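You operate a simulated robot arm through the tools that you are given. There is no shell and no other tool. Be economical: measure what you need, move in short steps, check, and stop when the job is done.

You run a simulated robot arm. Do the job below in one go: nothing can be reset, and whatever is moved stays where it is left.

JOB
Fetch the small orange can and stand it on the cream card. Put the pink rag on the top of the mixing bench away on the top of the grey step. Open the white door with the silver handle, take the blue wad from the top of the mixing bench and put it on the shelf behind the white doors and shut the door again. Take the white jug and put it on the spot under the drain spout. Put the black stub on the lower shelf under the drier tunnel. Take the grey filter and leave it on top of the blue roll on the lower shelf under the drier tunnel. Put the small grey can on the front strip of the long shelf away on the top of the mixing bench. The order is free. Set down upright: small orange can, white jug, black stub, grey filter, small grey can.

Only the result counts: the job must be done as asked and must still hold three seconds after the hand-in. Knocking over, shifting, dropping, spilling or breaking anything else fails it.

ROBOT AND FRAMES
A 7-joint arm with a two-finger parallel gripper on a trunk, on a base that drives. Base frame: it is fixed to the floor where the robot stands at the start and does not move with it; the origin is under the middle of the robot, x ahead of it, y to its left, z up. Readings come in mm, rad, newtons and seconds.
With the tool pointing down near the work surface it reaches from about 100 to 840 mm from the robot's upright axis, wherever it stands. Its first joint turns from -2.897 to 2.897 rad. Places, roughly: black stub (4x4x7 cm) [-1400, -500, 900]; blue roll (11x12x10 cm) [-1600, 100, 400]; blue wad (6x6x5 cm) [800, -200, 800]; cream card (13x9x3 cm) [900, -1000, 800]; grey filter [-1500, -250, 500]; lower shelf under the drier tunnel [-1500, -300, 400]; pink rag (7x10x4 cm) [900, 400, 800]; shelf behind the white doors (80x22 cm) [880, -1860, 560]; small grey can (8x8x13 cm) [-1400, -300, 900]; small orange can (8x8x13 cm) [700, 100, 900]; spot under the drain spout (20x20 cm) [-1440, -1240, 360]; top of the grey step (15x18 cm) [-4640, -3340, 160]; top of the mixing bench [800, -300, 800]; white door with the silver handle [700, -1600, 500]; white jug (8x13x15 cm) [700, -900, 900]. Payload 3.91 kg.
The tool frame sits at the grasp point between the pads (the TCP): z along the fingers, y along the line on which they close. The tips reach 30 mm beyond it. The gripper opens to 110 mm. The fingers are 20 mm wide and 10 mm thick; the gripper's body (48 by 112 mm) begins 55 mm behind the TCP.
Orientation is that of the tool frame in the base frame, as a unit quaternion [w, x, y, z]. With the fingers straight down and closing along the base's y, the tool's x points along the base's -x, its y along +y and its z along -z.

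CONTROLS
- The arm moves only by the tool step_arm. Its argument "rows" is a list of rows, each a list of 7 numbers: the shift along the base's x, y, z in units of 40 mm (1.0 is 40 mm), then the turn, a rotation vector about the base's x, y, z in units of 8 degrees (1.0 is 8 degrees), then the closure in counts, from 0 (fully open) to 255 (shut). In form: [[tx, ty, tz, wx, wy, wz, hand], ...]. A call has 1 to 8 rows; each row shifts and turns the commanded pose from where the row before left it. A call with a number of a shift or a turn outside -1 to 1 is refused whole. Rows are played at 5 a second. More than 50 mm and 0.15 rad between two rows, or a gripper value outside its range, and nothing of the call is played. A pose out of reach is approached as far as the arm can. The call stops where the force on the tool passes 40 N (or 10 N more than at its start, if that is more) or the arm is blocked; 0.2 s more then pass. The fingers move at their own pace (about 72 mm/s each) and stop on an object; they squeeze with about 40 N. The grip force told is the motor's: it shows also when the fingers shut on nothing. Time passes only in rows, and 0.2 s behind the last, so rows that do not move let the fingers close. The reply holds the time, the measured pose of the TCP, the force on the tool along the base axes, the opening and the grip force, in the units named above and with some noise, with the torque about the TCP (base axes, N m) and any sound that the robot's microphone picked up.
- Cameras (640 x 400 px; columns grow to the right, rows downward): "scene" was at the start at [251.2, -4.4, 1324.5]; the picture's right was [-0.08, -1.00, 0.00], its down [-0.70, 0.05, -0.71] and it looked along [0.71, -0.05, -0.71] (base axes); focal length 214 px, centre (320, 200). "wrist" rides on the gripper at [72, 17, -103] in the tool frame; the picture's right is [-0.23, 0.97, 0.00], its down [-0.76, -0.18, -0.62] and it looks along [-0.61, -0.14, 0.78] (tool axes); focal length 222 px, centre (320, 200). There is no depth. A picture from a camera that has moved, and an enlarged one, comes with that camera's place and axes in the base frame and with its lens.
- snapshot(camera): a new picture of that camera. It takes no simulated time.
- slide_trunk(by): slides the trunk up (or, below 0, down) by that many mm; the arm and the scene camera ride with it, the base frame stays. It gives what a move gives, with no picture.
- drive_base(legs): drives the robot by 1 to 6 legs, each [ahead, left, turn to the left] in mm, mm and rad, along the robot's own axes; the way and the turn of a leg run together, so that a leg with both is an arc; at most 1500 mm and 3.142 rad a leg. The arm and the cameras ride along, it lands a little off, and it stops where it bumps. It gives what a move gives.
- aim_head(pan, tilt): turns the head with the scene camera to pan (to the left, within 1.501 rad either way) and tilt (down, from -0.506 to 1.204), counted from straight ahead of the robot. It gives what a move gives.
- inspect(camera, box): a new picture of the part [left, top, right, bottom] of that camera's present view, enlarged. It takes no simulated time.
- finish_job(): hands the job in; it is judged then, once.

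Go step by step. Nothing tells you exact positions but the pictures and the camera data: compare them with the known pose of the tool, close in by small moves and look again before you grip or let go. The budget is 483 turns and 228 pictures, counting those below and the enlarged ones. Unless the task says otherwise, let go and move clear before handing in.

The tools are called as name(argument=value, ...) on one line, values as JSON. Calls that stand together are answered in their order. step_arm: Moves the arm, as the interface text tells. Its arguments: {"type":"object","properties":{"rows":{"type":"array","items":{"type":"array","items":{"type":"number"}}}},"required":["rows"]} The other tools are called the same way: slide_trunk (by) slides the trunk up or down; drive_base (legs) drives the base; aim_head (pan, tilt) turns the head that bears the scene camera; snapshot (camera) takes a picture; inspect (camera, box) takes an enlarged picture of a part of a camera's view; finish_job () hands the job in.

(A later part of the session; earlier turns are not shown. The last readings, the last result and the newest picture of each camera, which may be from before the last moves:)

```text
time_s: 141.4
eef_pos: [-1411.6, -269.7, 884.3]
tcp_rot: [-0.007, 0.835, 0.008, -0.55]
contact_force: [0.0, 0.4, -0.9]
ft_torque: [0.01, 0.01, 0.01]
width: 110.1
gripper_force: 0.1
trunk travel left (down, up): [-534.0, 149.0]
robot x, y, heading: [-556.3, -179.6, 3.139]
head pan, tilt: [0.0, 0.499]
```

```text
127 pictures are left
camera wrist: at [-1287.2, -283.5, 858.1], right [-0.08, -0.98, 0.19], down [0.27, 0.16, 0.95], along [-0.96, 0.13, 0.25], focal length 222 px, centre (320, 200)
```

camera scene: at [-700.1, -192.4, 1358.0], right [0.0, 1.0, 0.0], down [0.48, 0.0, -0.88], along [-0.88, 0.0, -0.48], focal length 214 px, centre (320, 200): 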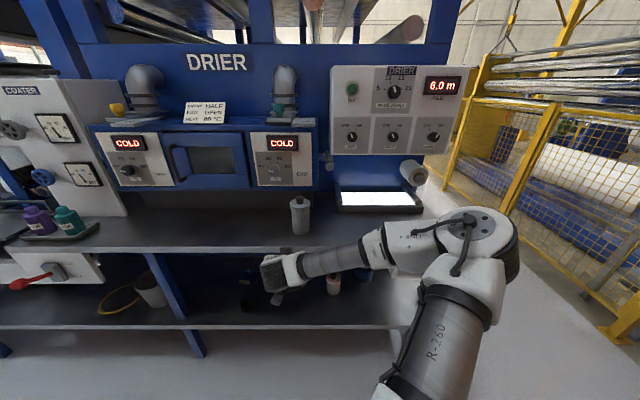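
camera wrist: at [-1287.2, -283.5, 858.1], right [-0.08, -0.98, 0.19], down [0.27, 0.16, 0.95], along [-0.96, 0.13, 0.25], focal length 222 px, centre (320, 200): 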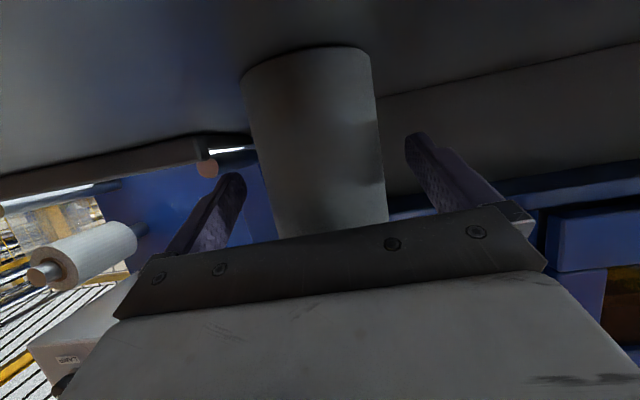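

No contact now. 5 mm more and grip.

step_arm(rows=[[-0.12, 0, 0, 0, 0, 0, 0], [0, 0, 0, 0, 0, 0, 255], [0, 0, 0, 0, 0, 0, 255], [0, 0, 0, 0, 0, 0, 255]])

inspect(camera="scene", box=[220, 170, 420, 295])

snapshot(camera="wrist")

```text
time_s: 142.4
eef_pos: [-1417.1, -271.2, 884.7]
tcp_rot: [-0.006, 0.835, 0.008, -0.55]
contact_force: [-0.1, -1.2, 0.7]
ft_torque: [-0.28, 0.02, -0.01]
width: 71.1
gripper_force: 40.3
trunk travel left (down, up): [-534.0, 149.0]
robot x, y, heading: [-559.2, -180.0, 3.14]
head pan, tilt: [0.0, 0.499]
```

```text
3.20 times, centred on (320, 232) of scene
camera zoom: at [-820.3, -177.4, 1358.1], right [0.0, 1.0, 0.0], down [0.48, 0.0, -0.88], along [-0.88, 0.0, -0.48], focal length 686 px, centre (320, 96)
```

zoom: 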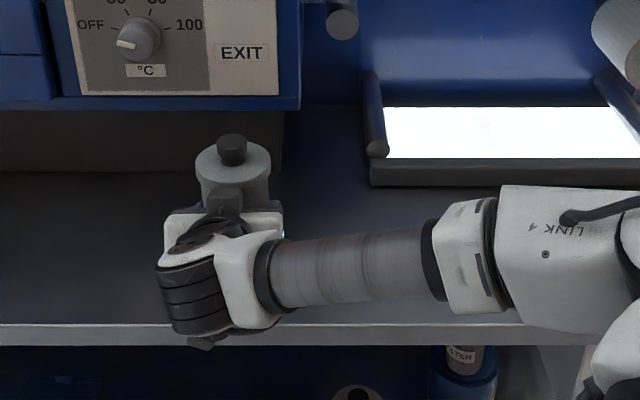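

```text
125 pictures are left
camera wrist: at [-1291.7, -284.1, 858.7], right [-0.08, -0.98, 0.19], down [0.27, 0.16, 0.95], along [-0.96, 0.13, 0.25], focal length 222 px, centre (320, 200)
```

wrist: 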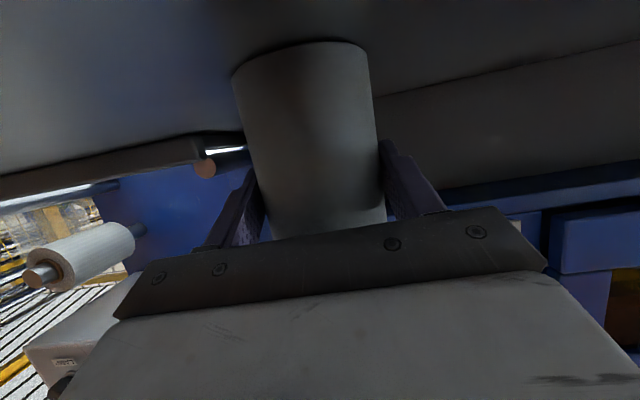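

Gripped on the body (71 mm), no snap. I lift 40 mm and check the can comes along with its lid.

step_arm(rows=[[0, 0, 0.3, 0, 0, 0, 255], [0, 0, 0.4, 0, 0, 0, 255], [0, 0, 0.4, 0, 0, 0, 255], [0, 0, 0.4, 0, 0, 0, 255]])

drive_base(legs=[[-300, 0, 0]])

snapshot(camera="scene")

snapshot(camera="wrist")

```text
time_s: 143.4
eef_pos: [-1414.6, -269.9, 944.3]
tcp_rot: [-0.007, 0.835, 0.008, -0.55]
contact_force: [0.5, -0.6, -4.6]
ft_torque: [-0.02, -0.06, -0.01]
width: 71.2
gripper_force: 40.0
trunk travel left (down, up): [-534.0, 149.0]
robot x, y, heading: [-560.1, -177.3, 3.143]
head pan, tilt: [0.0, 0.499]
```

```text
time_s: 145.5
eef_pos: [-1120.4, -273.8, 944.5]
tcp_rot: [-0.006, 0.835, 0.009, -0.55]
contact_force: [-0.3, 0.3, -4.8]
ft_torque: [-0.02, -0.05, 0.01]
width: 71.0
gripper_force: 39.7
trunk travel left (down, up): [-534.0, 149.0]
robot x, y, heading: [-261.5, -179.2, -3.137]
head pan, tilt: [0.0, 0.499]
```

```text
124 pictures are left
camera scene: at [-525.3, -178.2, 1358.1], right [0.0, 1.0, 0.0], down [0.48, 0.0, -0.88], along [-0.88, 0.0, -0.48], focal length 214 px, centre (320, 200)
```

scene: 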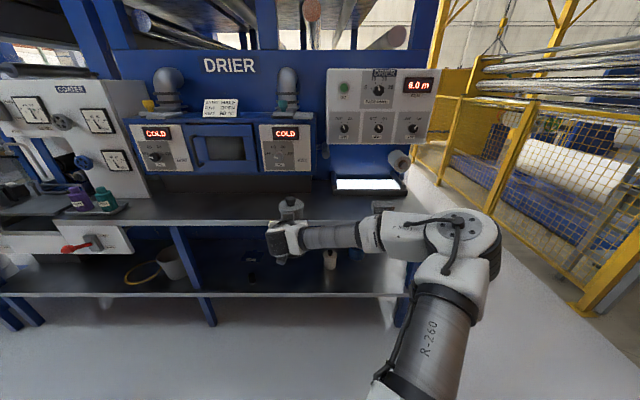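

```text
123 pictures are left
camera wrist: at [-995.6, -287.5, 919.8], right [-0.08, -0.98, 0.19], down [0.27, 0.16, 0.95], along [-0.96, 0.13, 0.25], focal length 222 px, centre (320, 200)
```

wrist: 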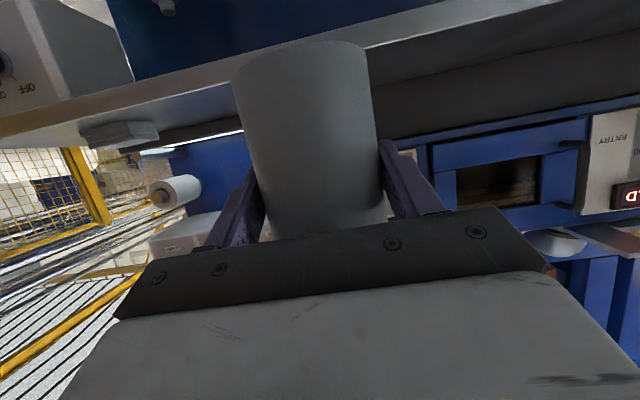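

The can with lid is held. I raise the trunk, drive along to y≈-783 and turn round toward the bench, where the strip in front of the scale is free.

slide_trunk(by=120)

drive_base(legs=[[-50, 600, 0], [0, 0, -3.14]])

aim_head(pan=0.1, tilt=0.6)

snapshot(camera="scene")

snapshot(camera="wrist")

```text
time_s: 147.0
eef_pos: [-1120.2, -274.7, 1064.8]
tcp_rot: [-0.006, 0.836, 0.01, -0.549]
contact_force: [0.7, 0.6, -4.0]
ft_torque: [-0.01, -0.03, 0.01]
width: 71.0
gripper_force: 39.8
trunk travel left (down, up): [-654.0, 29.0]
robot x, y, heading: [-263.6, -180.8, -3.139]
head pan, tilt: [0.0, 0.499]
```

```text
time_s: 159.8
eef_pos: [646.3, -718.7, 1064.2]
tcp_rot: [0.55, 0.003, 0.835, -0.014]
contact_force: [0.3, -0.4, -4.6]
ft_torque: [-0.02, 0.09, 0.03]
width: 70.7
gripper_force: 40.1
trunk travel left (down, up): [-654.0, 29.0]
robot x, y, heading: [-214.8, -786.0, -0.024]
head pan, tilt: [0.0, 0.499]
```

```text
time_s: 160.4
eef_pos: [644.7, -717.9, 1064.6]
tcp_rot: [0.549, 0.004, 0.836, -0.015]
contact_force: [0.1, 0.3, -5.0]
ft_torque: [-0.02, 0.06, 0.02]
width: 70.8
gripper_force: 39.7
trunk travel left (down, up): [-654.0, 29.0]
robot x, y, heading: [-213.3, -787.2, -0.029]
head pan, tilt: [0.099, 0.6]
```

```text
122 pictures are left
camera scene: at [45.5, -782.4, 1468.9], right [0.07, -1.0, 0.0], down [-0.56, -0.04, -0.83], along [0.82, 0.06, -0.56], focal length 214 px, centre (320, 200)
```

scene: 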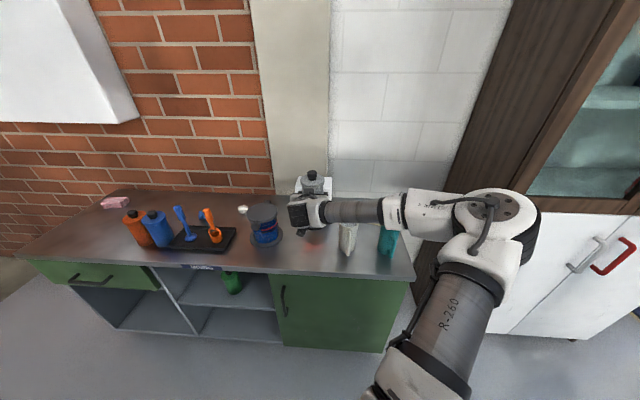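

```text
121 pictures are left
camera wrist: at [523.1, -697.5, 1039.2], right [0.11, 0.98, 0.19], down [-0.27, -0.15, 0.95], along [0.96, -0.16, 0.25], focal length 222 px, centre (320, 200)
```

wrist: 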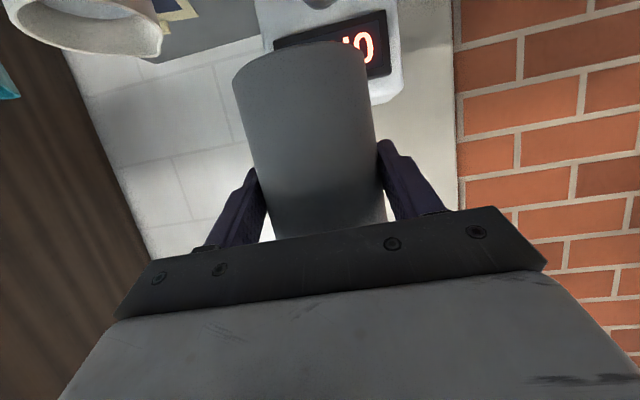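

The bench front edge is near x≈545. I aim to stand the can at about (630,-695): small base correction, then lower.

drive_base(legs=[[-30, 5, 0.026]])

slide_trunk(by=-130)

snapshot(camera="wrist")

snapshot(camera="scene")

```text
time_s: 161.3
eef_pos: [612.7, -690.5, 1066.0]
tcp_rot: [0.55, -0.006, 0.835, -0.008]
contact_force: [-0.6, 0.5, -4.4]
ft_torque: [-0.02, 0.08, 0.0]
width: 70.9
gripper_force: 39.6
trunk travel left (down, up): [-654.0, 29.0]
robot x, y, heading: [-244.0, -778.6, -0.003]
head pan, tilt: [0.099, 0.6]
```

```text
time_s: 162.9
eef_pos: [614.1, -690.4, 935.2]
tcp_rot: [0.55, -0.006, 0.835, -0.008]
contact_force: [-0.5, 0.2, -4.2]
ft_torque: [0.01, 0.01, 0.0]
width: 70.6
gripper_force: 40.1
trunk travel left (down, up): [-524.0, 159.0]
robot x, y, heading: [-240.1, -785.6, -0.005]
head pan, tilt: [0.099, 0.6]
```

```text
120 pictures are left
camera wrist: at [491.1, -673.1, 909.6], right [0.09, 0.98, 0.19], down [-0.27, -0.16, 0.95], along [0.96, -0.13, 0.25], focal length 222 px, centre (320, 200)
```

wrist: 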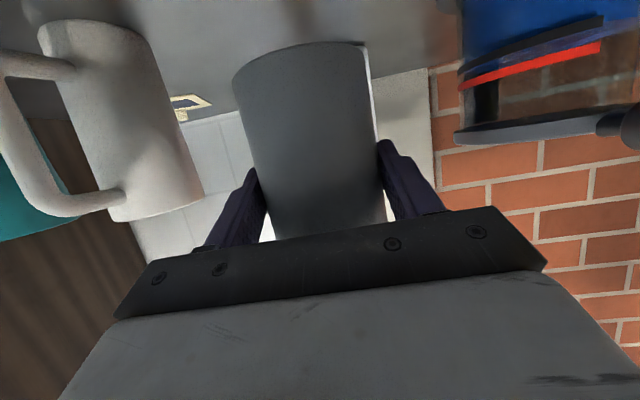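

```text
119 pictures are left
camera scene: at [15.7, -770.3, 1338.9], right [0.09, -1.0, 0.0], down [-0.56, -0.05, -0.82], along [0.82, 0.08, -0.57], focal length 214 px, centre (320, 200)
```

scene: 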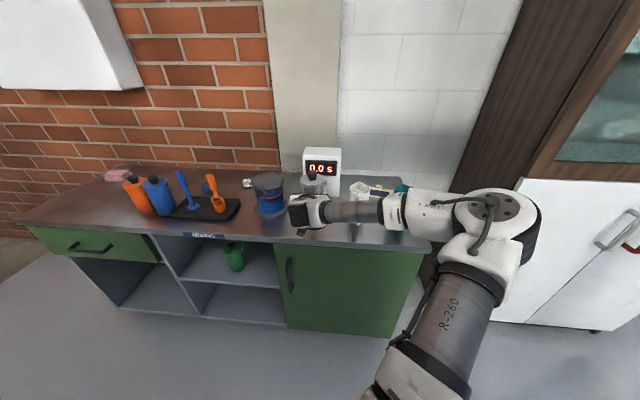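

Clear around. I lower with the trunk in small steps until contact.

slide_trunk(by=-30)

slide_trunk(by=-12)

slide_trunk(by=-5)

slide_trunk(by=-5)

```text
time_s: 163.6
eef_pos: [613.6, -691.0, 905.2]
tcp_rot: [0.55, -0.007, 0.835, -0.007]
contact_force: [-0.6, 0.2, -3.7]
ft_torque: [-0.01, 0.07, 0.04]
width: 70.5
gripper_force: 40.2
trunk travel left (down, up): [-494.0, 189.0]
robot x, y, heading: [-241.0, -783.2, -0.002]
head pan, tilt: [0.099, 0.6]
```

```text
time_s: 164.2
eef_pos: [614.9, -690.5, 893.3]
tcp_rot: [0.55, -0.006, 0.835, -0.008]
contact_force: [-0.2, -0.1, -4.1]
ft_torque: [-0.01, 0.04, 0.0]
width: 70.6
gripper_force: 39.6
trunk travel left (down, up): [-482.0, 201.0]
robot x, y, heading: [-243.3, -782.5, -0.004]
head pan, tilt: [0.099, 0.6]
```

```text
time_s: 164.8
eef_pos: [613.7, -691.6, 888.1]
tcp_rot: [0.55, -0.006, 0.835, -0.009]
contact_force: [0.3, -0.3, -5.4]
ft_torque: [0.01, 0.08, -0.03]
width: 70.3
gripper_force: 40.2
trunk travel left (down, up): [-477.0, 206.0]
robot x, y, heading: [-243.2, -778.8, -0.007]
head pan, tilt: [0.099, 0.6]
```

```text
time_s: 165.3
eef_pos: [615.3, -691.8, 882.3]
tcp_rot: [0.55, -0.007, 0.835, -0.007]
contact_force: [-0.3, -0.1, -4.1]
ft_torque: [0.0, 0.06, 0.02]
width: 70.7
gripper_force: 40.2
trunk travel left (down, up): [-472.0, 211.0]
robot x, y, heading: [-241.4, -777.0, -0.009]
head pan, tilt: [0.099, 0.6]
```

slide_trunk(by=-4)

slide_trunk(by=-4)

slide_trunk(by=-4)

snapshot(camera="wrist")

```text
time_s: 165.8
eef_pos: [614.9, -690.8, 878.7]
tcp_rot: [0.55, -0.007, 0.835, -0.008]
contact_force: [-0.5, -0.5, -4.1]
ft_torque: [0.01, 0.03, 0.0]
width: 70.8
gripper_force: 39.7
trunk travel left (down, up): [-468.0, 215.0]
robot x, y, heading: [-243.9, -781.5, -0.003]
head pan, tilt: [0.099, 0.6]
```

```text
time_s: 166.4
eef_pos: [613.9, -691.0, 875.2]
tcp_rot: [0.551, -0.006, 0.835, -0.008]
contact_force: [0.1, 0.2, -5.9]
ft_torque: [0.02, 0.06, -0.02]
width: 70.4
gripper_force: 40.3
trunk travel left (down, up): [-464.0, 219.0]
robot x, y, heading: [-243.5, -776.6, -0.004]
head pan, tilt: [0.099, 0.6]
```

```text
time_s: 166.9
eef_pos: [613.3, -690.1, 871.6]
tcp_rot: [0.55, -0.006, 0.835, -0.008]
contact_force: [0.1, 0.1, -4.9]
ft_torque: [0.01, 0.06, -0.03]
width: 70.6
gripper_force: 39.4
trunk travel left (down, up): [-460.0, 223.0]
robot x, y, heading: [-241.2, -783.0, 0.001]
head pan, tilt: [0.099, 0.6]
```

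```text
118 pictures are left
camera wrist: at [491.1, -673.2, 845.4], right [0.09, 0.98, 0.19], down [-0.27, -0.16, 0.95], along [0.96, -0.13, 0.25], focal length 222 px, centre (320, 200)
```

wrist: 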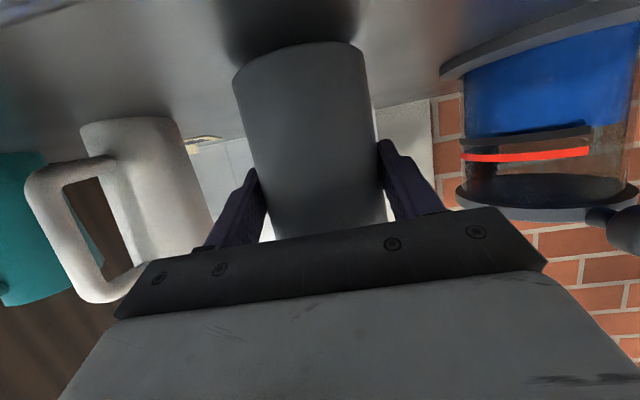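

slide_trunk(by=-4)

slide_trunk(by=-3)

slide_trunk(by=-3)

```text
time_s: 167.4
eef_pos: [613.4, -690.9, 867.0]
tcp_rot: [0.55, -0.007, 0.835, -0.007]
contact_force: [0.6, 0.0, -5.4]
ft_torque: [0.02, 0.05, 0.03]
width: 70.5
gripper_force: 40.3
trunk travel left (down, up): [-456.0, 227.0]
robot x, y, heading: [-244.1, -782.2, -0.008]
head pan, tilt: [0.099, 0.6]
```

```text
time_s: 167.9
eef_pos: [614.4, -689.9, 864.7]
tcp_rot: [0.551, -0.006, 0.834, -0.008]
contact_force: [-0.8, -0.8, 2.0]
ft_torque: [0.2, 0.0, -0.01]
width: 70.6
gripper_force: 40.1
trunk travel left (down, up): [-453.0, 230.0]
robot x, y, heading: [-244.9, -781.7, -0.009]
head pan, tilt: [0.099, 0.6]
```

```text
time_s: 168.5
eef_pos: [613.2, -691.1, 865.8]
tcp_rot: [0.553, -0.007, 0.833, -0.007]
contact_force: [1.6, -0.3, 18.8]
ft_torque: [0.66, -0.1, -0.02]
width: 70.6
gripper_force: 40.1
trunk travel left (down, up): [-450.0, 233.0]
robot x, y, heading: [-242.4, -781.0, -0.005]
head pan, tilt: [0.099, 0.6]
```

Contact at TCP 865 (bench ≈800). I ease 2 mm, open, and back off.

slide_trunk(by=2)

step_arm(rows=[[0, 0, 0, 0, 0, 0, 200], [0, 0, 0, 0, 0, 0, 120], [0, 0, 0, 0, 0, 0, 60], [0, 0, 0, 0, 0, 0, 0], [0, 0, 0, 0, 0, 0, 0]])

drive_base(legs=[[-160, 0, 0]])

snapshot(camera="wrist")

snapshot(camera="scene")

```text
time_s: 169.0
eef_pos: [613.8, -690.8, 864.6]
tcp_rot: [0.552, -0.007, 0.834, -0.007]
contact_force: [7.2, 1.7, 16.4]
ft_torque: [0.78, -0.6, -0.24]
width: 70.7
gripper_force: 40.1
trunk travel left (down, up): [-452.0, 231.0]
robot x, y, heading: [-242.1, -777.5, -0.006]
head pan, tilt: [0.099, 0.6]
```

```text
time_s: 170.2
eef_pos: [613.1, -690.2, 863.8]
tcp_rot: [0.549, -0.007, 0.836, -0.008]
contact_force: [0.6, -0.3, -0.8]
ft_torque: [0.01, 0.03, -0.01]
width: 109.9
gripper_force: 0.0
trunk travel left (down, up): [-452.0, 231.0]
robot x, y, heading: [-241.4, -779.6, -0.004]
head pan, tilt: [0.099, 0.6]
```

```text
time_s: 171.6
eef_pos: [453.2, -689.3, 865.4]
tcp_rot: [0.55, -0.007, 0.835, -0.007]
contact_force: [0.4, 0.1, 0.1]
ft_torque: [-0.03, 0.0, -0.02]
width: 110.0
gripper_force: 0.0
trunk travel left (down, up): [-452.0, 231.0]
robot x, y, heading: [-399.1, -780.0, -0.006]
head pan, tilt: [0.099, 0.6]
```

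```text
117 pictures are left
camera wrist: at [330.3, -672.3, 838.0], right [0.09, 0.98, 0.19], down [-0.27, -0.16, 0.95], along [0.96, -0.13, 0.25], focal length 222 px, centre (320, 200)
```

wrist: 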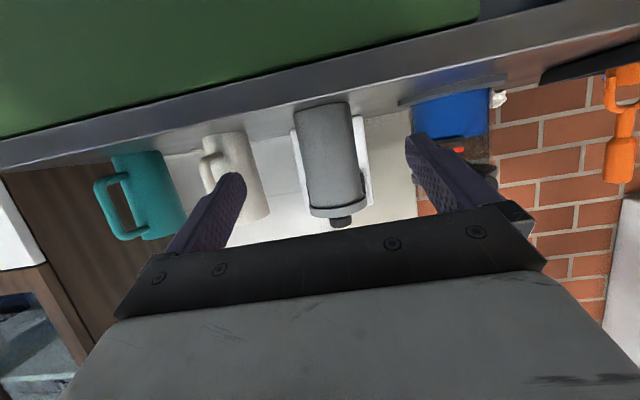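

```text
116 pictures are left
camera scene: at [-145.4, -769.5, 1267.1], right [0.09, -1.0, 0.0], down [-0.56, -0.05, -0.83], along [0.82, 0.08, -0.56], focal length 214 px, centre (320, 200)
```

scene: 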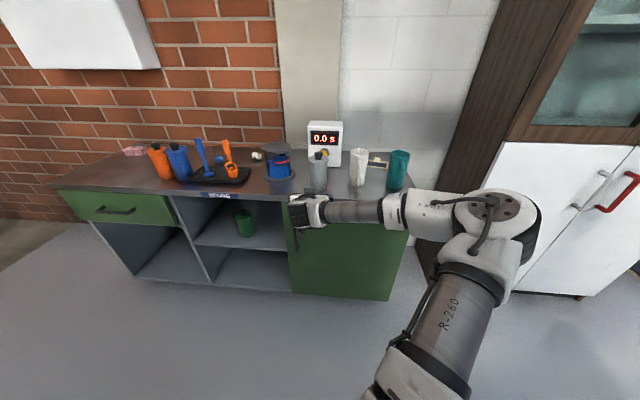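

Grey can delivered. Next the jug (about (670,-848), top ≈950): I raise to z≈940 and line up in front of it.

slide_trunk(by=75)

drive_base(legs=[[0, -158, 0], [60, 0, 0]])

snapshot(camera="wrist")

inspect(camera="scene", box=[260, 110, 460, 235])

```text
time_s: 172.7
eef_pos: [453.4, -689.6, 937.9]
tcp_rot: [0.55, -0.006, 0.835, -0.008]
contact_force: [0.2, -0.2, -0.8]
ft_torque: [0.01, -0.01, 0.01]
width: 110.0
gripper_force: 0.0
trunk travel left (down, up): [-527.0, 156.0]
robot x, y, heading: [-400.3, -779.1, -0.004]
head pan, tilt: [0.099, 0.6]
```

```text
time_s: 175.1
eef_pos: [512.5, -843.2, 937.2]
tcp_rot: [0.549, -0.006, 0.836, -0.008]
contact_force: [-0.5, 0.0, 0.0]
ft_torque: [-0.01, -0.02, 0.03]
width: 109.9
gripper_force: 0.0
trunk travel left (down, up): [-527.0, 156.0]
robot x, y, heading: [-344.9, -935.6, -0.002]
head pan, tilt: [0.099, 0.6]
```

```text
115 pictures are left
camera wrist: at [389.4, -827.0, 912.2], right [0.09, 0.98, 0.19], down [-0.27, -0.16, 0.95], along [0.96, -0.13, 0.25], focal length 222 px, centre (320, 200)
```

wrist: 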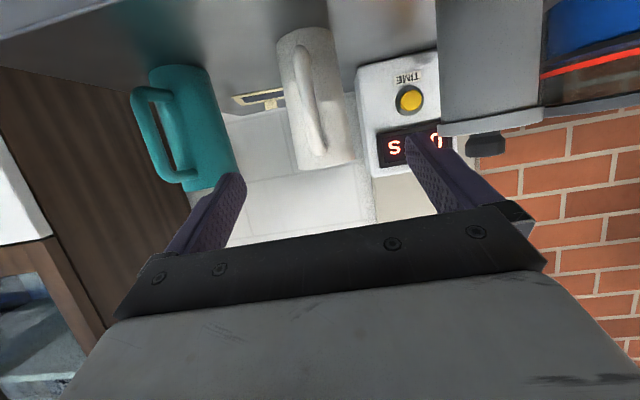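

```text
3.20 times, centred on (360, 172) of scene
camera zoom: at [-85.8, -924.4, 1341.7], right [0.09, -1.0, 0.0], down [-0.56, -0.05, -0.82], along [0.82, 0.08, -0.57], focal length 686 px, centre (192, 288)
```

zoom: 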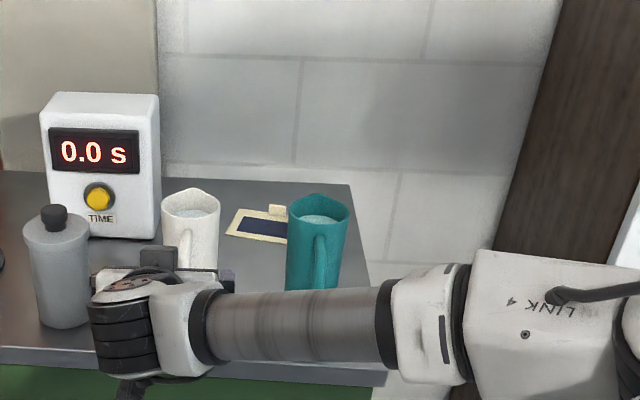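

Rim at about z 938, handle top about 923, axis about (672,-846). I advance with z≈930 in two stages.

drive_base(legs=[[85, -3, 0]])

step_arm(rows=[[0, 0, -0.18, 0, 0, 0, 0]])

snapshot(camera="wrist")

```text
time_s: 176.2
eef_pos: [596.8, -849.0, 936.9]
tcp_rot: [0.55, -0.007, 0.835, -0.007]
contact_force: [0.2, 0.0, -0.9]
ft_torque: [0.02, -0.01, 0.03]
width: 110.2
gripper_force: 0.1
trunk travel left (down, up): [-527.0, 156.0]
robot x, y, heading: [-261.4, -934.9, -0.007]
head pan, tilt: [0.099, 0.6]
```

```text
time_s: 176.6
eef_pos: [597.4, -848.9, 929.7]
tcp_rot: [0.55, -0.006, 0.835, -0.008]
contact_force: [-0.1, 0.4, -1.2]
ft_torque: [-0.01, 0.0, 0.0]
width: 109.9
gripper_force: 0.1
trunk travel left (down, up): [-527.0, 156.0]
robot x, y, heading: [-260.6, -936.5, -0.002]
head pan, tilt: [0.099, 0.6]
```

```text
113 pictures are left
camera wrist: at [474.2, -830.5, 904.6], right [0.09, 0.98, 0.19], down [-0.27, -0.16, 0.95], along [0.96, -0.13, 0.25], focal length 222 px, centre (320, 200)
```

wrist: 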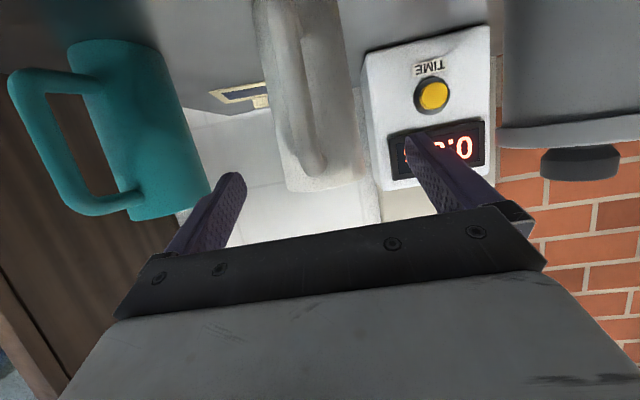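

Consistent. I move the last 60 mm slowly with the arm.

step_arm(rows=[[0.4, 0.03, 0, 0, 0, 0, 0], [0.4, 0, 0, 0, 0, 0, 0], [0.4, 0, 0, 0, 0, 0, 0], [0.3, 0, 0, 0, 0, 0, 0], [0, 0, 0, 0, 0, 0, 0]])

snapshot(camera="wrist")

inspect(camera="scene", box=[260, 110, 460, 235])

```text
time_s: 177.8
eef_pos: [656.7, -847.5, 930.6]
tcp_rot: [0.55, -0.006, 0.835, -0.008]
contact_force: [-1.0, 0.1, 0.0]
ft_torque: [0.02, 0.01, -0.01]
width: 109.9
gripper_force: 0.0
trunk travel left (down, up): [-527.0, 156.0]
robot x, y, heading: [-260.0, -937.7, -0.005]
head pan, tilt: [0.099, 0.6]
```

```text
112 pictures are left
camera wrist: at [534.3, -829.3, 905.6], right [0.09, 0.98, 0.19], down [-0.27, -0.16, 0.95], along [0.96, -0.13, 0.25], focal length 222 px, centre (320, 200)
```

wrist: 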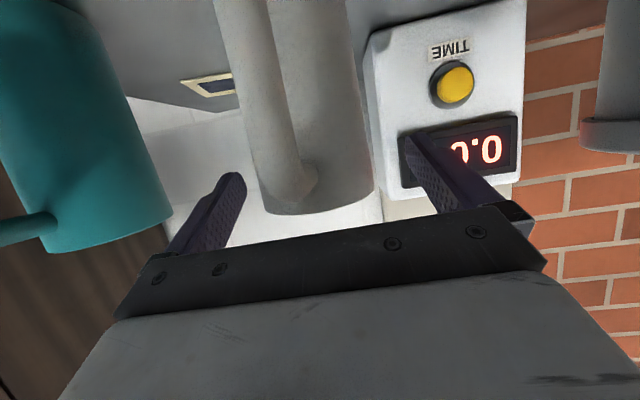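

```text
3.20 times, centred on (360, 172) of scene
camera zoom: at [-1.4, -928.1, 1342.0], right [0.09, -1.0, 0.0], down [-0.56, -0.05, -0.83], along [0.82, 0.08, -0.56], focal length 686 px, centre (192, 288)
```

zoom: 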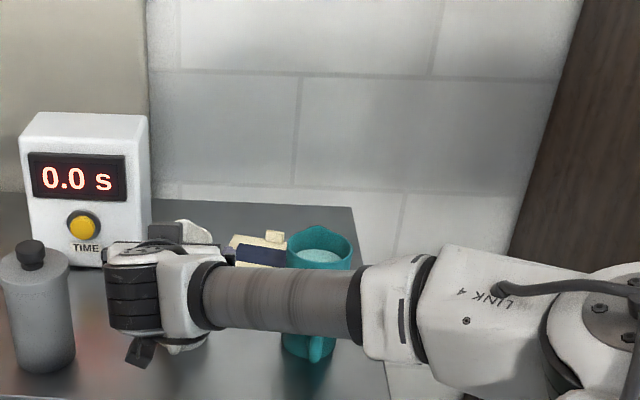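

Good. 8 mm more, then close on the jug.

step_arm(rows=[[0.2, 0, 0, 0, 0, 0, 0], [0, 0, 0, 0, 0, 0, 255], [0, 0, 0, 0, 0, 0, 255], [0, 0, 0, 0, 0, 0, 255]])

snapshot(camera="wrist")

```text
time_s: 178.8
eef_pos: [664.3, -848.6, 932.2]
tcp_rot: [0.55, -0.007, 0.835, -0.007]
contact_force: [1.1, -2.1, 1.7]
ft_torque: [-0.07, -0.18, 0.01]
width: 74.2
gripper_force: 39.9
trunk travel left (down, up): [-527.0, 156.0]
robot x, y, heading: [-257.2, -938.2, -0.001]
head pan, tilt: [0.099, 0.6]
```

```text
110 pictures are left
camera wrist: at [542.1, -829.8, 906.3], right [0.09, 0.98, 0.19], down [-0.27, -0.16, 0.95], along [0.96, -0.13, 0.25], focal length 222 px, centre (320, 200)
```

wrist: 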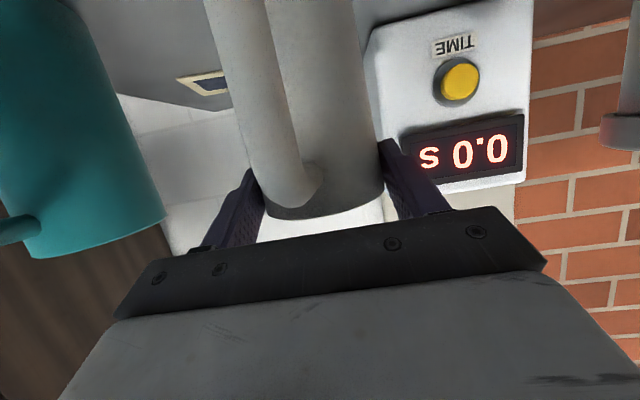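

The jug is held (74 mm; bottom ≈132 mm below TCP). I lift with the trunk, retract, back away and turn round.

slide_trunk(by=100)

drive_base(legs=[[-150, 0, 0]])

step_arm(rows=[[-0.5, 0, 0, 0, 0, 0, 255], [-0.8, 0, 0, 0, 0, 0, 255], [-0.8, 0, 0, 0, 0, 0, 255], [-0.8, 0, 0, 0, 0, 0, 255], [-0.8, 0, 0, 0, 0, 0, 255], [-0.5, 0, 0, 0, 0, 0, 255], [0, 0, 0, 0, 0, 0, 255]])

snapshot(camera="scene")

```text
time_s: 180.1
eef_pos: [665.6, -847.2, 1030.3]
tcp_rot: [0.549, -0.006, 0.836, -0.008]
contact_force: [0.3, 0.1, -5.2]
ft_torque: [0.01, 0.0, -0.02]
width: 74.2
gripper_force: 40.3
trunk travel left (down, up): [-627.0, 56.0]
robot x, y, heading: [-259.3, -937.3, -0.004]
head pan, tilt: [0.099, 0.6]
```

```text
time_s: 181.5
eef_pos: [518.5, -847.9, 1031.8]
tcp_rot: [0.55, -0.007, 0.835, -0.007]
contact_force: [0.3, 0.0, -3.2]
ft_torque: [0.03, -0.01, -0.01]
width: 73.7
gripper_force: 39.8
trunk travel left (down, up): [-627.0, 56.0]
robot x, y, heading: [-406.7, -932.5, -0.01]
head pan, tilt: [0.099, 0.6]
```

```text
time_s: 183.1
eef_pos: [348.8, -847.0, 1030.8]
tcp_rot: [0.55, -0.005, 0.835, -0.008]
contact_force: [0.4, -0.4, -4.6]
ft_torque: [0.01, 0.0, 0.01]
width: 74.1
gripper_force: 39.6
trunk travel left (down, up): [-627.0, 56.0]
robot x, y, heading: [-407.1, -936.4, -0.001]
head pan, tilt: [0.099, 0.6]
```

```text
109 pictures are left
camera scene: at [-147.6, -927.6, 1441.8], right [0.09, -1.0, 0.0], down [-0.56, -0.05, -0.82], along [0.82, 0.08, -0.57], focal length 214 px, centre (320, 200)
```

scene: 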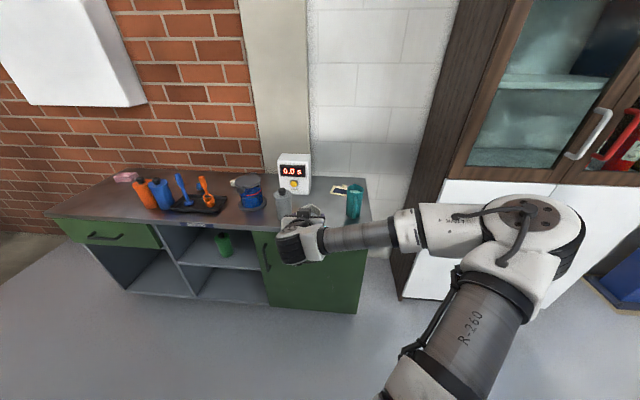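

Now turn left by π and shift along to the spot's lane.

drive_base(legs=[[50, 0, 0], [0, 0, 3.14], [0, 215, 0]])

aim_head(pan=0.0, tilt=0.55)

snapshot(camera="scene")

```text
time_s: 193.1
eef_pos: [-1146.2, -1142.2, 1030.6]
tcp_rot: [-0.04, 0.834, -0.043, -0.548]
contact_force: [0.1, -0.1, -4.6]
ft_torque: [-0.06, 0.0, -0.01]
width: 74.0
gripper_force: 39.5
trunk travel left (down, up): [-627.0, 56.0]
robot x, y, heading: [-385.8, -1142.5, 3.018]
head pan, tilt: [0.099, 0.6]
```

```text
time_s: 193.8
eef_pos: [-1144.8, -1142.5, 1030.5]
tcp_rot: [-0.041, 0.835, -0.044, -0.548]
contact_force: [0.2, 0.6, -5.1]
ft_torque: [-0.03, 0.0, -0.01]
width: 74.0
gripper_force: 39.8
trunk travel left (down, up): [-627.0, 56.0]
robot x, y, heading: [-385.2, -1144.7, 3.017]
head pan, tilt: [0.0, 0.55]
```

```text
108 pictures are left
camera scene: at [-642.4, -1109.1, 1446.3], right [0.13, 0.99, 0.0], down [0.52, -0.07, -0.85], along [-0.85, 0.11, -0.52], focal length 214 px, centre (320, 200)
```

scene: 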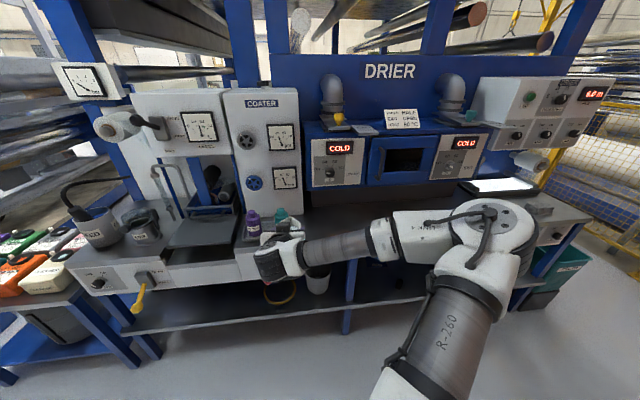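

I correct the heading and lower the trunk toward shelf height.

drive_base(legs=[[0, 0, 0.122]])

slide_trunk(by=-400)

slide_trunk(by=-100)

snapshot(camera="scene")

snapshot(camera="wrist")

```text
time_s: 194.8
eef_pos: [-1140.4, -1234.5, 1030.1]
tcp_rot: [-0.008, 0.835, 0.006, -0.55]
contact_force: [0.3, 0.9, -4.6]
ft_torque: [-0.01, -0.01, 0.0]
width: 74.2
gripper_force: 40.6
trunk travel left (down, up): [-627.0, 56.0]
robot x, y, heading: [-387.7, -1141.9, 3.138]
head pan, tilt: [0.0, 0.55]
```

```text
time_s: 198.6
eef_pos: [-1140.9, -1233.7, 630.5]
tcp_rot: [-0.008, 0.836, 0.007, -0.549]
contact_force: [-0.6, -0.3, -4.2]
ft_torque: [-0.01, -0.01, -0.03]
width: 74.1
gripper_force: 40.2
trunk travel left (down, up): [-227.0, 456.0]
robot x, y, heading: [-383.7, -1140.4, 3.139]
head pan, tilt: [0.0, 0.55]
```

```text
time_s: 199.9
eef_pos: [-1140.1, -1234.0, 530.3]
tcp_rot: [-0.007, 0.836, 0.007, -0.549]
contact_force: [0.5, 0.0, -4.2]
ft_torque: [-0.02, 0.0, 0.0]
width: 73.9
gripper_force: 39.9
trunk travel left (down, up): [-127.0, 556.0]
robot x, y, heading: [-387.0, -1142.8, 3.141]
head pan, tilt: [0.0, 0.55]
```

```text
107 pictures are left
camera scene: at [-644.2, -1140.7, 946.4], right [0.0, 1.0, 0.0], down [0.52, 0.0, -0.85], along [-0.85, 0.0, -0.52], focal length 214 px, centre (320, 200)
```

scene: 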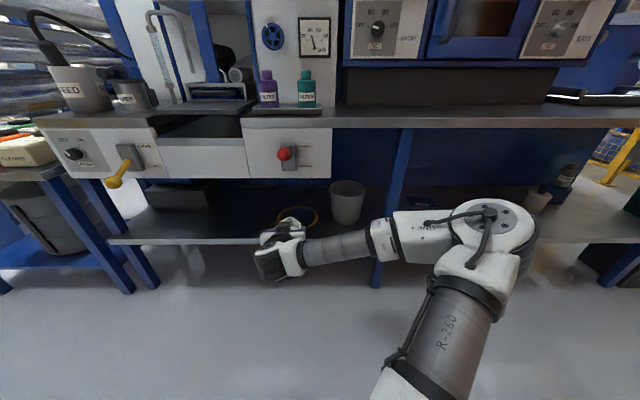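

```text
106 pictures are left
camera wrist: at [-1015.2, -1249.1, 505.3], right [-0.09, -0.98, 0.19], down [0.27, 0.16, 0.95], along [-0.96, 0.13, 0.25], focal length 222 px, centre (320, 200)
```

wrist: 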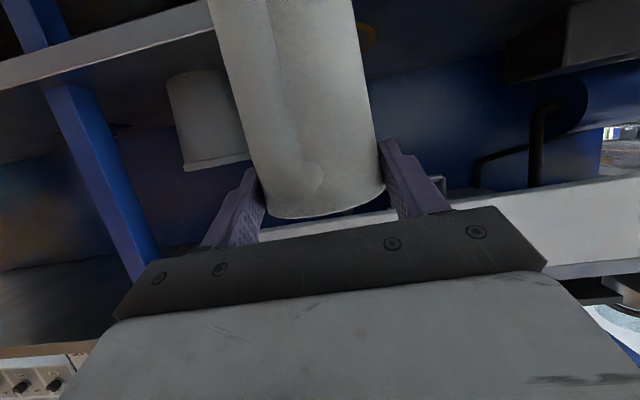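

I inspect the region above the ring for the spout itself.

inspect(camera="scene", box=[220, 120, 380, 250])

inspect(camera="wrist", box=[360, 20, 640, 200])

```text
3.08 times, centred on (300, 185) of scene
camera zoom: at [-644.2, -1140.7, 946.4], right [0.0, 1.0, 0.0], down [0.52, 0.0, -0.85], along [-0.85, 0.0, -0.52], focal length 660 px, centre (382, 246)
```

zoom: 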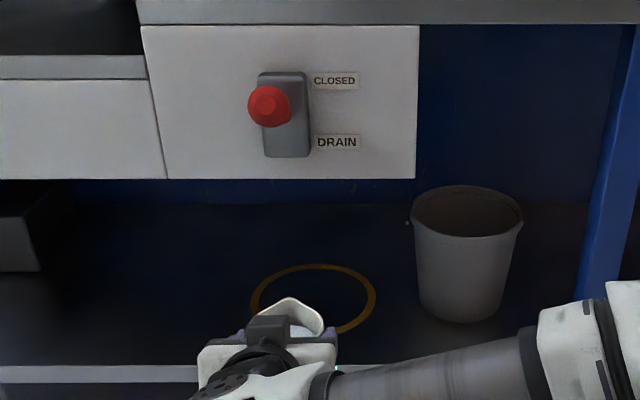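

```text
2.22 times, centred on (500, 110) of wrist
camera zoom: at [-1015.2, -1249.1, 505.3], right [-0.09, -0.98, 0.19], down [0.27, 0.16, 0.95], along [-0.96, 0.13, 0.25], focal length 494 px, centre (-80, 400)
```

zoom: 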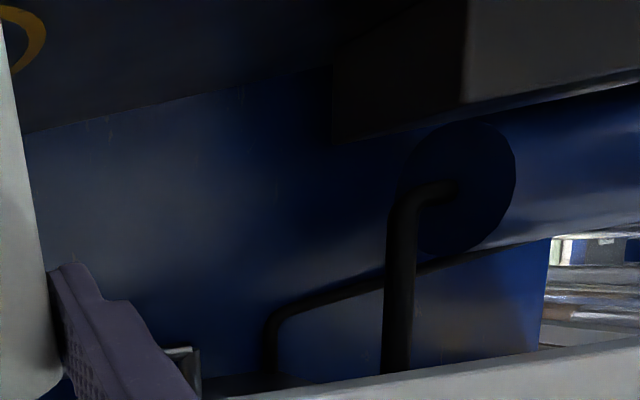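

The ring is centred near (-1446,-1244); lever sits higher on the panel. I lower a little, shift 10 mm left and drive in 150.

slide_trunk(by=-20)

drive_base(legs=[[0, 10, 0], [150, 0, 0]])

snapshot(camera="scene")

snapshot(camera="wrist")

```text
time_s: 200.6
eef_pos: [-1140.3, -1235.3, 510.2]
tcp_rot: [-0.008, 0.835, 0.007, -0.55]
contact_force: [0.4, 0.1, -5.2]
ft_torque: [-0.01, 0.02, -0.03]
width: 74.0
gripper_force: 40.1
trunk travel left (down, up): [-107.0, 576.0]
robot x, y, heading: [-384.9, -1141.3, 3.14]
head pan, tilt: [0.0, 0.55]
```

```text
time_s: 202.4
eef_pos: [-1291.5, -1239.9, 511.9]
tcp_rot: [-0.009, 0.836, 0.005, -0.549]
contact_force: [-0.2, 0.5, -4.1]
ft_torque: [-0.03, -0.03, 0.03]
width: 74.3
gripper_force: 40.3
trunk travel left (down, up): [-107.0, 576.0]
robot x, y, heading: [-533.9, -1152.9, 3.131]
head pan, tilt: [0.0, 0.55]
```

```text
103 pictures are left
camera scene: at [-794.7, -1148.5, 926.4], right [0.01, 1.0, 0.0], down [0.52, 0.0, -0.85], along [-0.85, 0.01, -0.52], focal length 214 px, centre (320, 200)
```

scene: 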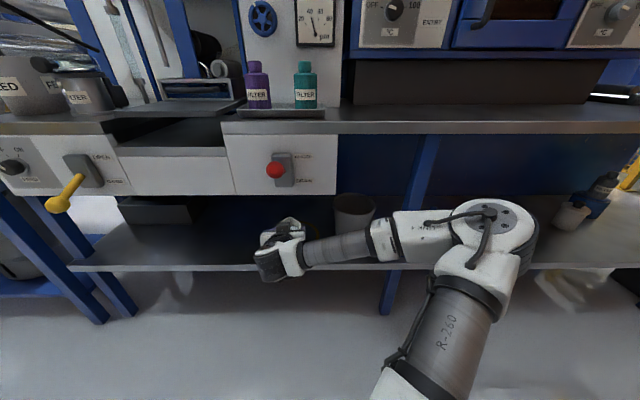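

```text
102 pictures are left
camera wrist: at [-1166.1, -1255.2, 485.2], right [-0.09, -0.98, 0.19], down [0.27, 0.16, 0.95], along [-0.96, 0.14, 0.25], focal length 222 px, centre (320, 200)
```

wrist: 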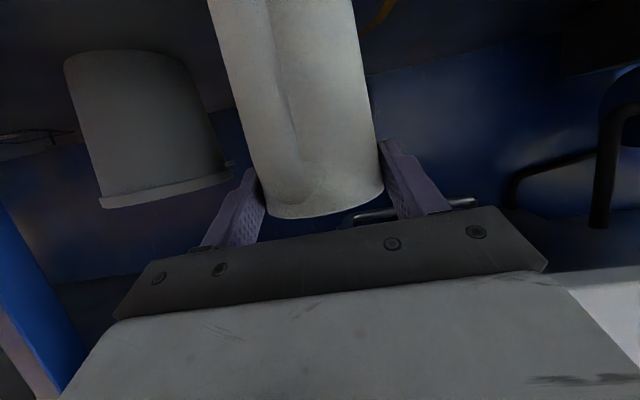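

A chrome pipe shows behind; I continue in small steps and watch it.

drive_base(legs=[[70, 4, 0.008]])

inspect(camera="wrist", box=[220, 100, 540, 300])

```text
time_s: 203.4
eef_pos: [-1358.0, -1250.1, 510.7]
tcp_rot: [-0.006, 0.835, 0.009, -0.55]
contact_force: [-0.9, 0.5, -4.4]
ft_torque: [-0.01, -0.04, -0.02]
width: 73.9
gripper_force: 39.6
trunk travel left (down, up): [-107.0, 576.0]
robot x, y, heading: [-603.4, -1157.1, 3.145]
head pan, tilt: [0.0, 0.55]
```

```text
2.00 times, centred on (380, 200) of wrist
camera zoom: at [-1233.8, -1263.9, 485.2], right [-0.08, -0.98, 0.19], down [0.27, 0.16, 0.95], along [-0.96, 0.13, 0.25], focal length 444 px, centre (200, 200)
```

zoom: 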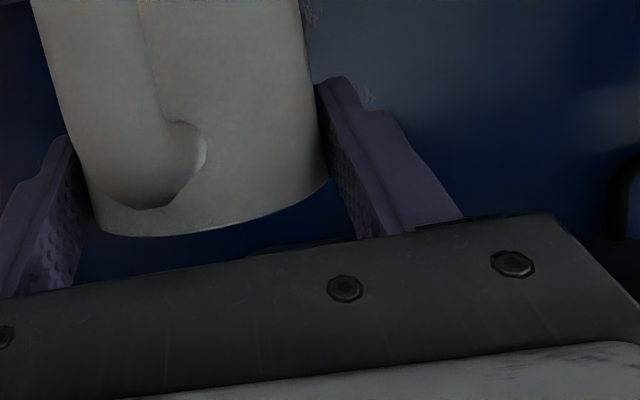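

The way stays clear. I drive the last 67 mm in two parts.

drive_base(legs=[[35, -6, 0]])

drive_base(legs=[[33, 0, 0]])

snapshot(camera="scene")

snapshot(camera="wrist")

```text
time_s: 204.2
eef_pos: [-1393.5, -1243.2, 511.5]
tcp_rot: [-0.007, 0.836, 0.008, -0.549]
contact_force: [0.2, -0.4, -4.7]
ft_torque: [0.01, 0.02, -0.01]
width: 74.0
gripper_force: 39.8
trunk travel left (down, up): [-107.0, 576.0]
robot x, y, heading: [-637.6, -1150.0, 3.141]
head pan, tilt: [0.0, 0.55]
```

```text
time_s: 205.1
eef_pos: [-1425.6, -1245.9, 510.1]
tcp_rot: [-0.007, 0.835, 0.009, -0.549]
contact_force: [0.0, 0.1, -4.6]
ft_torque: [-0.03, 0.0, -0.03]
width: 73.9
gripper_force: 40.2
trunk travel left (down, up): [-107.0, 576.0]
robot x, y, heading: [-671.1, -1149.3, -3.14]
head pan, tilt: [0.0, 0.55]
```

```text
100 pictures are left
camera scene: at [-930.6, -1148.6, 926.4], right [0.0, 1.0, 0.0], down [0.52, 0.0, -0.85], along [-0.85, 0.0, -0.52], focal length 214 px, centre (320, 200)
```

scene: 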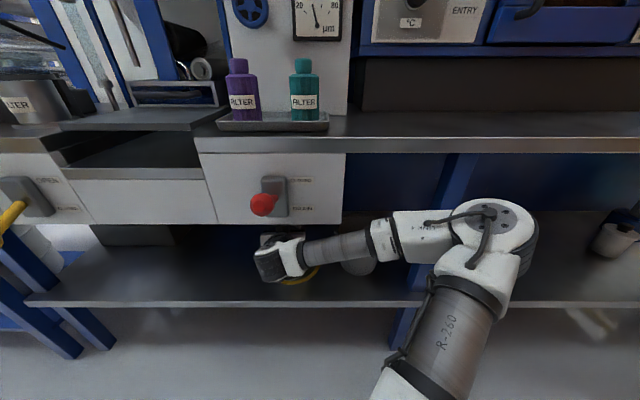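

```text
99 pictures are left
camera wrist: at [-1301.0, -1258.6, 485.1], right [-0.08, -0.98, 0.19], down [0.27, 0.16, 0.95], along [-0.96, 0.13, 0.25], focal length 222 px, centre (320, 200)
```

wrist: 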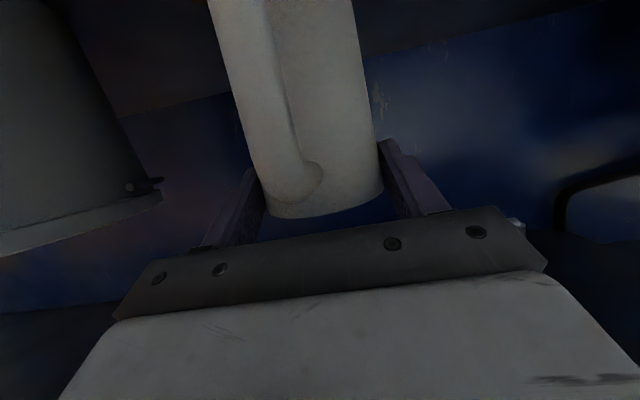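

Position is on the ring's centre. I lower with the trunk to contact.

slide_trunk(by=-10)

slide_trunk(by=-4)

slide_trunk(by=-3)

slide_trunk(by=-3)

```text
time_s: 205.7
eef_pos: [-1425.0, -1245.4, 501.2]
tcp_rot: [-0.006, 0.836, 0.009, -0.549]
contact_force: [-0.5, -0.6, -4.4]
ft_torque: [0.04, -0.02, 0.01]
width: 74.2
gripper_force: 40.0
trunk travel left (down, up): [-97.0, 586.0]
robot x, y, heading: [-666.3, -1150.4, -3.141]
head pan, tilt: [0.0, 0.55]
```

```text
time_s: 206.2
eef_pos: [-1426.1, -1244.4, 495.5]
tcp_rot: [-0.006, 0.835, 0.009, -0.55]
contact_force: [0.3, -0.5, -3.9]
ft_torque: [-0.03, -0.01, -0.01]
width: 73.8
gripper_force: 39.9
trunk travel left (down, up): [-93.0, 590.0]
robot x, y, heading: [-666.8, -1151.7, -3.143]
head pan, tilt: [0.0, 0.55]
```

```text
time_s: 206.7
eef_pos: [-1425.4, -1243.8, 494.4]
tcp_rot: [-0.006, 0.836, 0.009, -0.549]
contact_force: [0.7, 0.6, -4.4]
ft_torque: [-0.03, 0.01, 0.01]
width: 74.0
gripper_force: 40.3
trunk travel left (down, up): [-90.0, 593.0]
robot x, y, heading: [-673.2, -1148.9, -3.142]
head pan, tilt: [0.0, 0.55]
```

```text
time_s: 207.2
eef_pos: [-1425.7, -1245.6, 491.7]
tcp_rot: [-0.006, 0.835, 0.009, -0.551]
contact_force: [1.0, 0.2, 5.3]
ft_torque: [-0.12, -0.27, 0.05]
width: 73.9
gripper_force: 39.5
trunk travel left (down, up): [-87.0, 596.0]
robot x, y, heading: [-669.7, -1151.3, -3.139]
head pan, tilt: [0.0, 0.55]
```

Contact. I open, raise 5 mm, and back out slowly.

step_arm(rows=[[0, 0, 0, 0, 0, 0, 200], [0, 0, 0, 0, 0, 0, 120], [0, 0, 0, 0, 0, 0, 60], [0, 0, 0, 0, 0, 0, 0], [0, 0, 0.1, 0, 0, 0, 0]])

drive_base(legs=[[-60, 0, 0]])

snapshot(camera="wrist")

```text
time_s: 208.4
eef_pos: [-1425.0, -1246.1, 495.2]
tcp_rot: [-0.007, 0.836, 0.008, -0.549]
contact_force: [-0.2, -0.2, -0.2]
ft_torque: [-0.02, 0.01, 0.01]
width: 109.8
gripper_force: 0.0
trunk travel left (down, up): [-87.0, 596.0]
robot x, y, heading: [-669.7, -1149.9, -3.137]
head pan, tilt: [0.0, 0.55]
```

```text
time_s: 209.4
eef_pos: [-1365.7, -1245.3, 494.6]
tcp_rot: [-0.007, 0.835, 0.008, -0.55]
contact_force: [0.0, -0.5, 0.3]
ft_torque: [-0.01, 0.02, -0.04]
width: 109.8
gripper_force: 0.0
trunk travel left (down, up): [-87.0, 596.0]
robot x, y, heading: [-611.2, -1153.0, -3.142]
head pan, tilt: [0.0, 0.55]
```

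```text
98 pictures are left
camera wrist: at [-1240.7, -1258.5, 469.2], right [-0.08, -0.98, 0.19], down [0.27, 0.16, 0.95], along [-0.96, 0.13, 0.25], focal length 222 px, centre (320, 200)
```

wrist: 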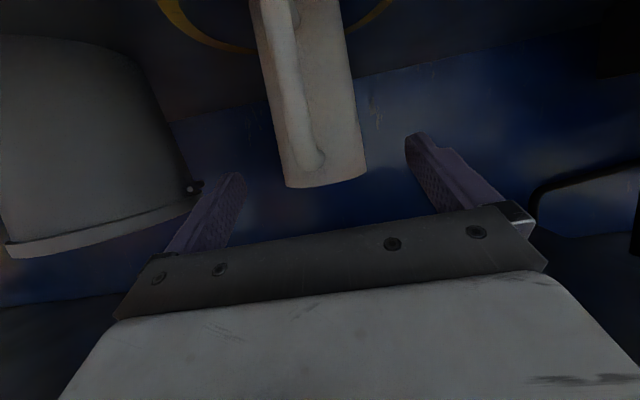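

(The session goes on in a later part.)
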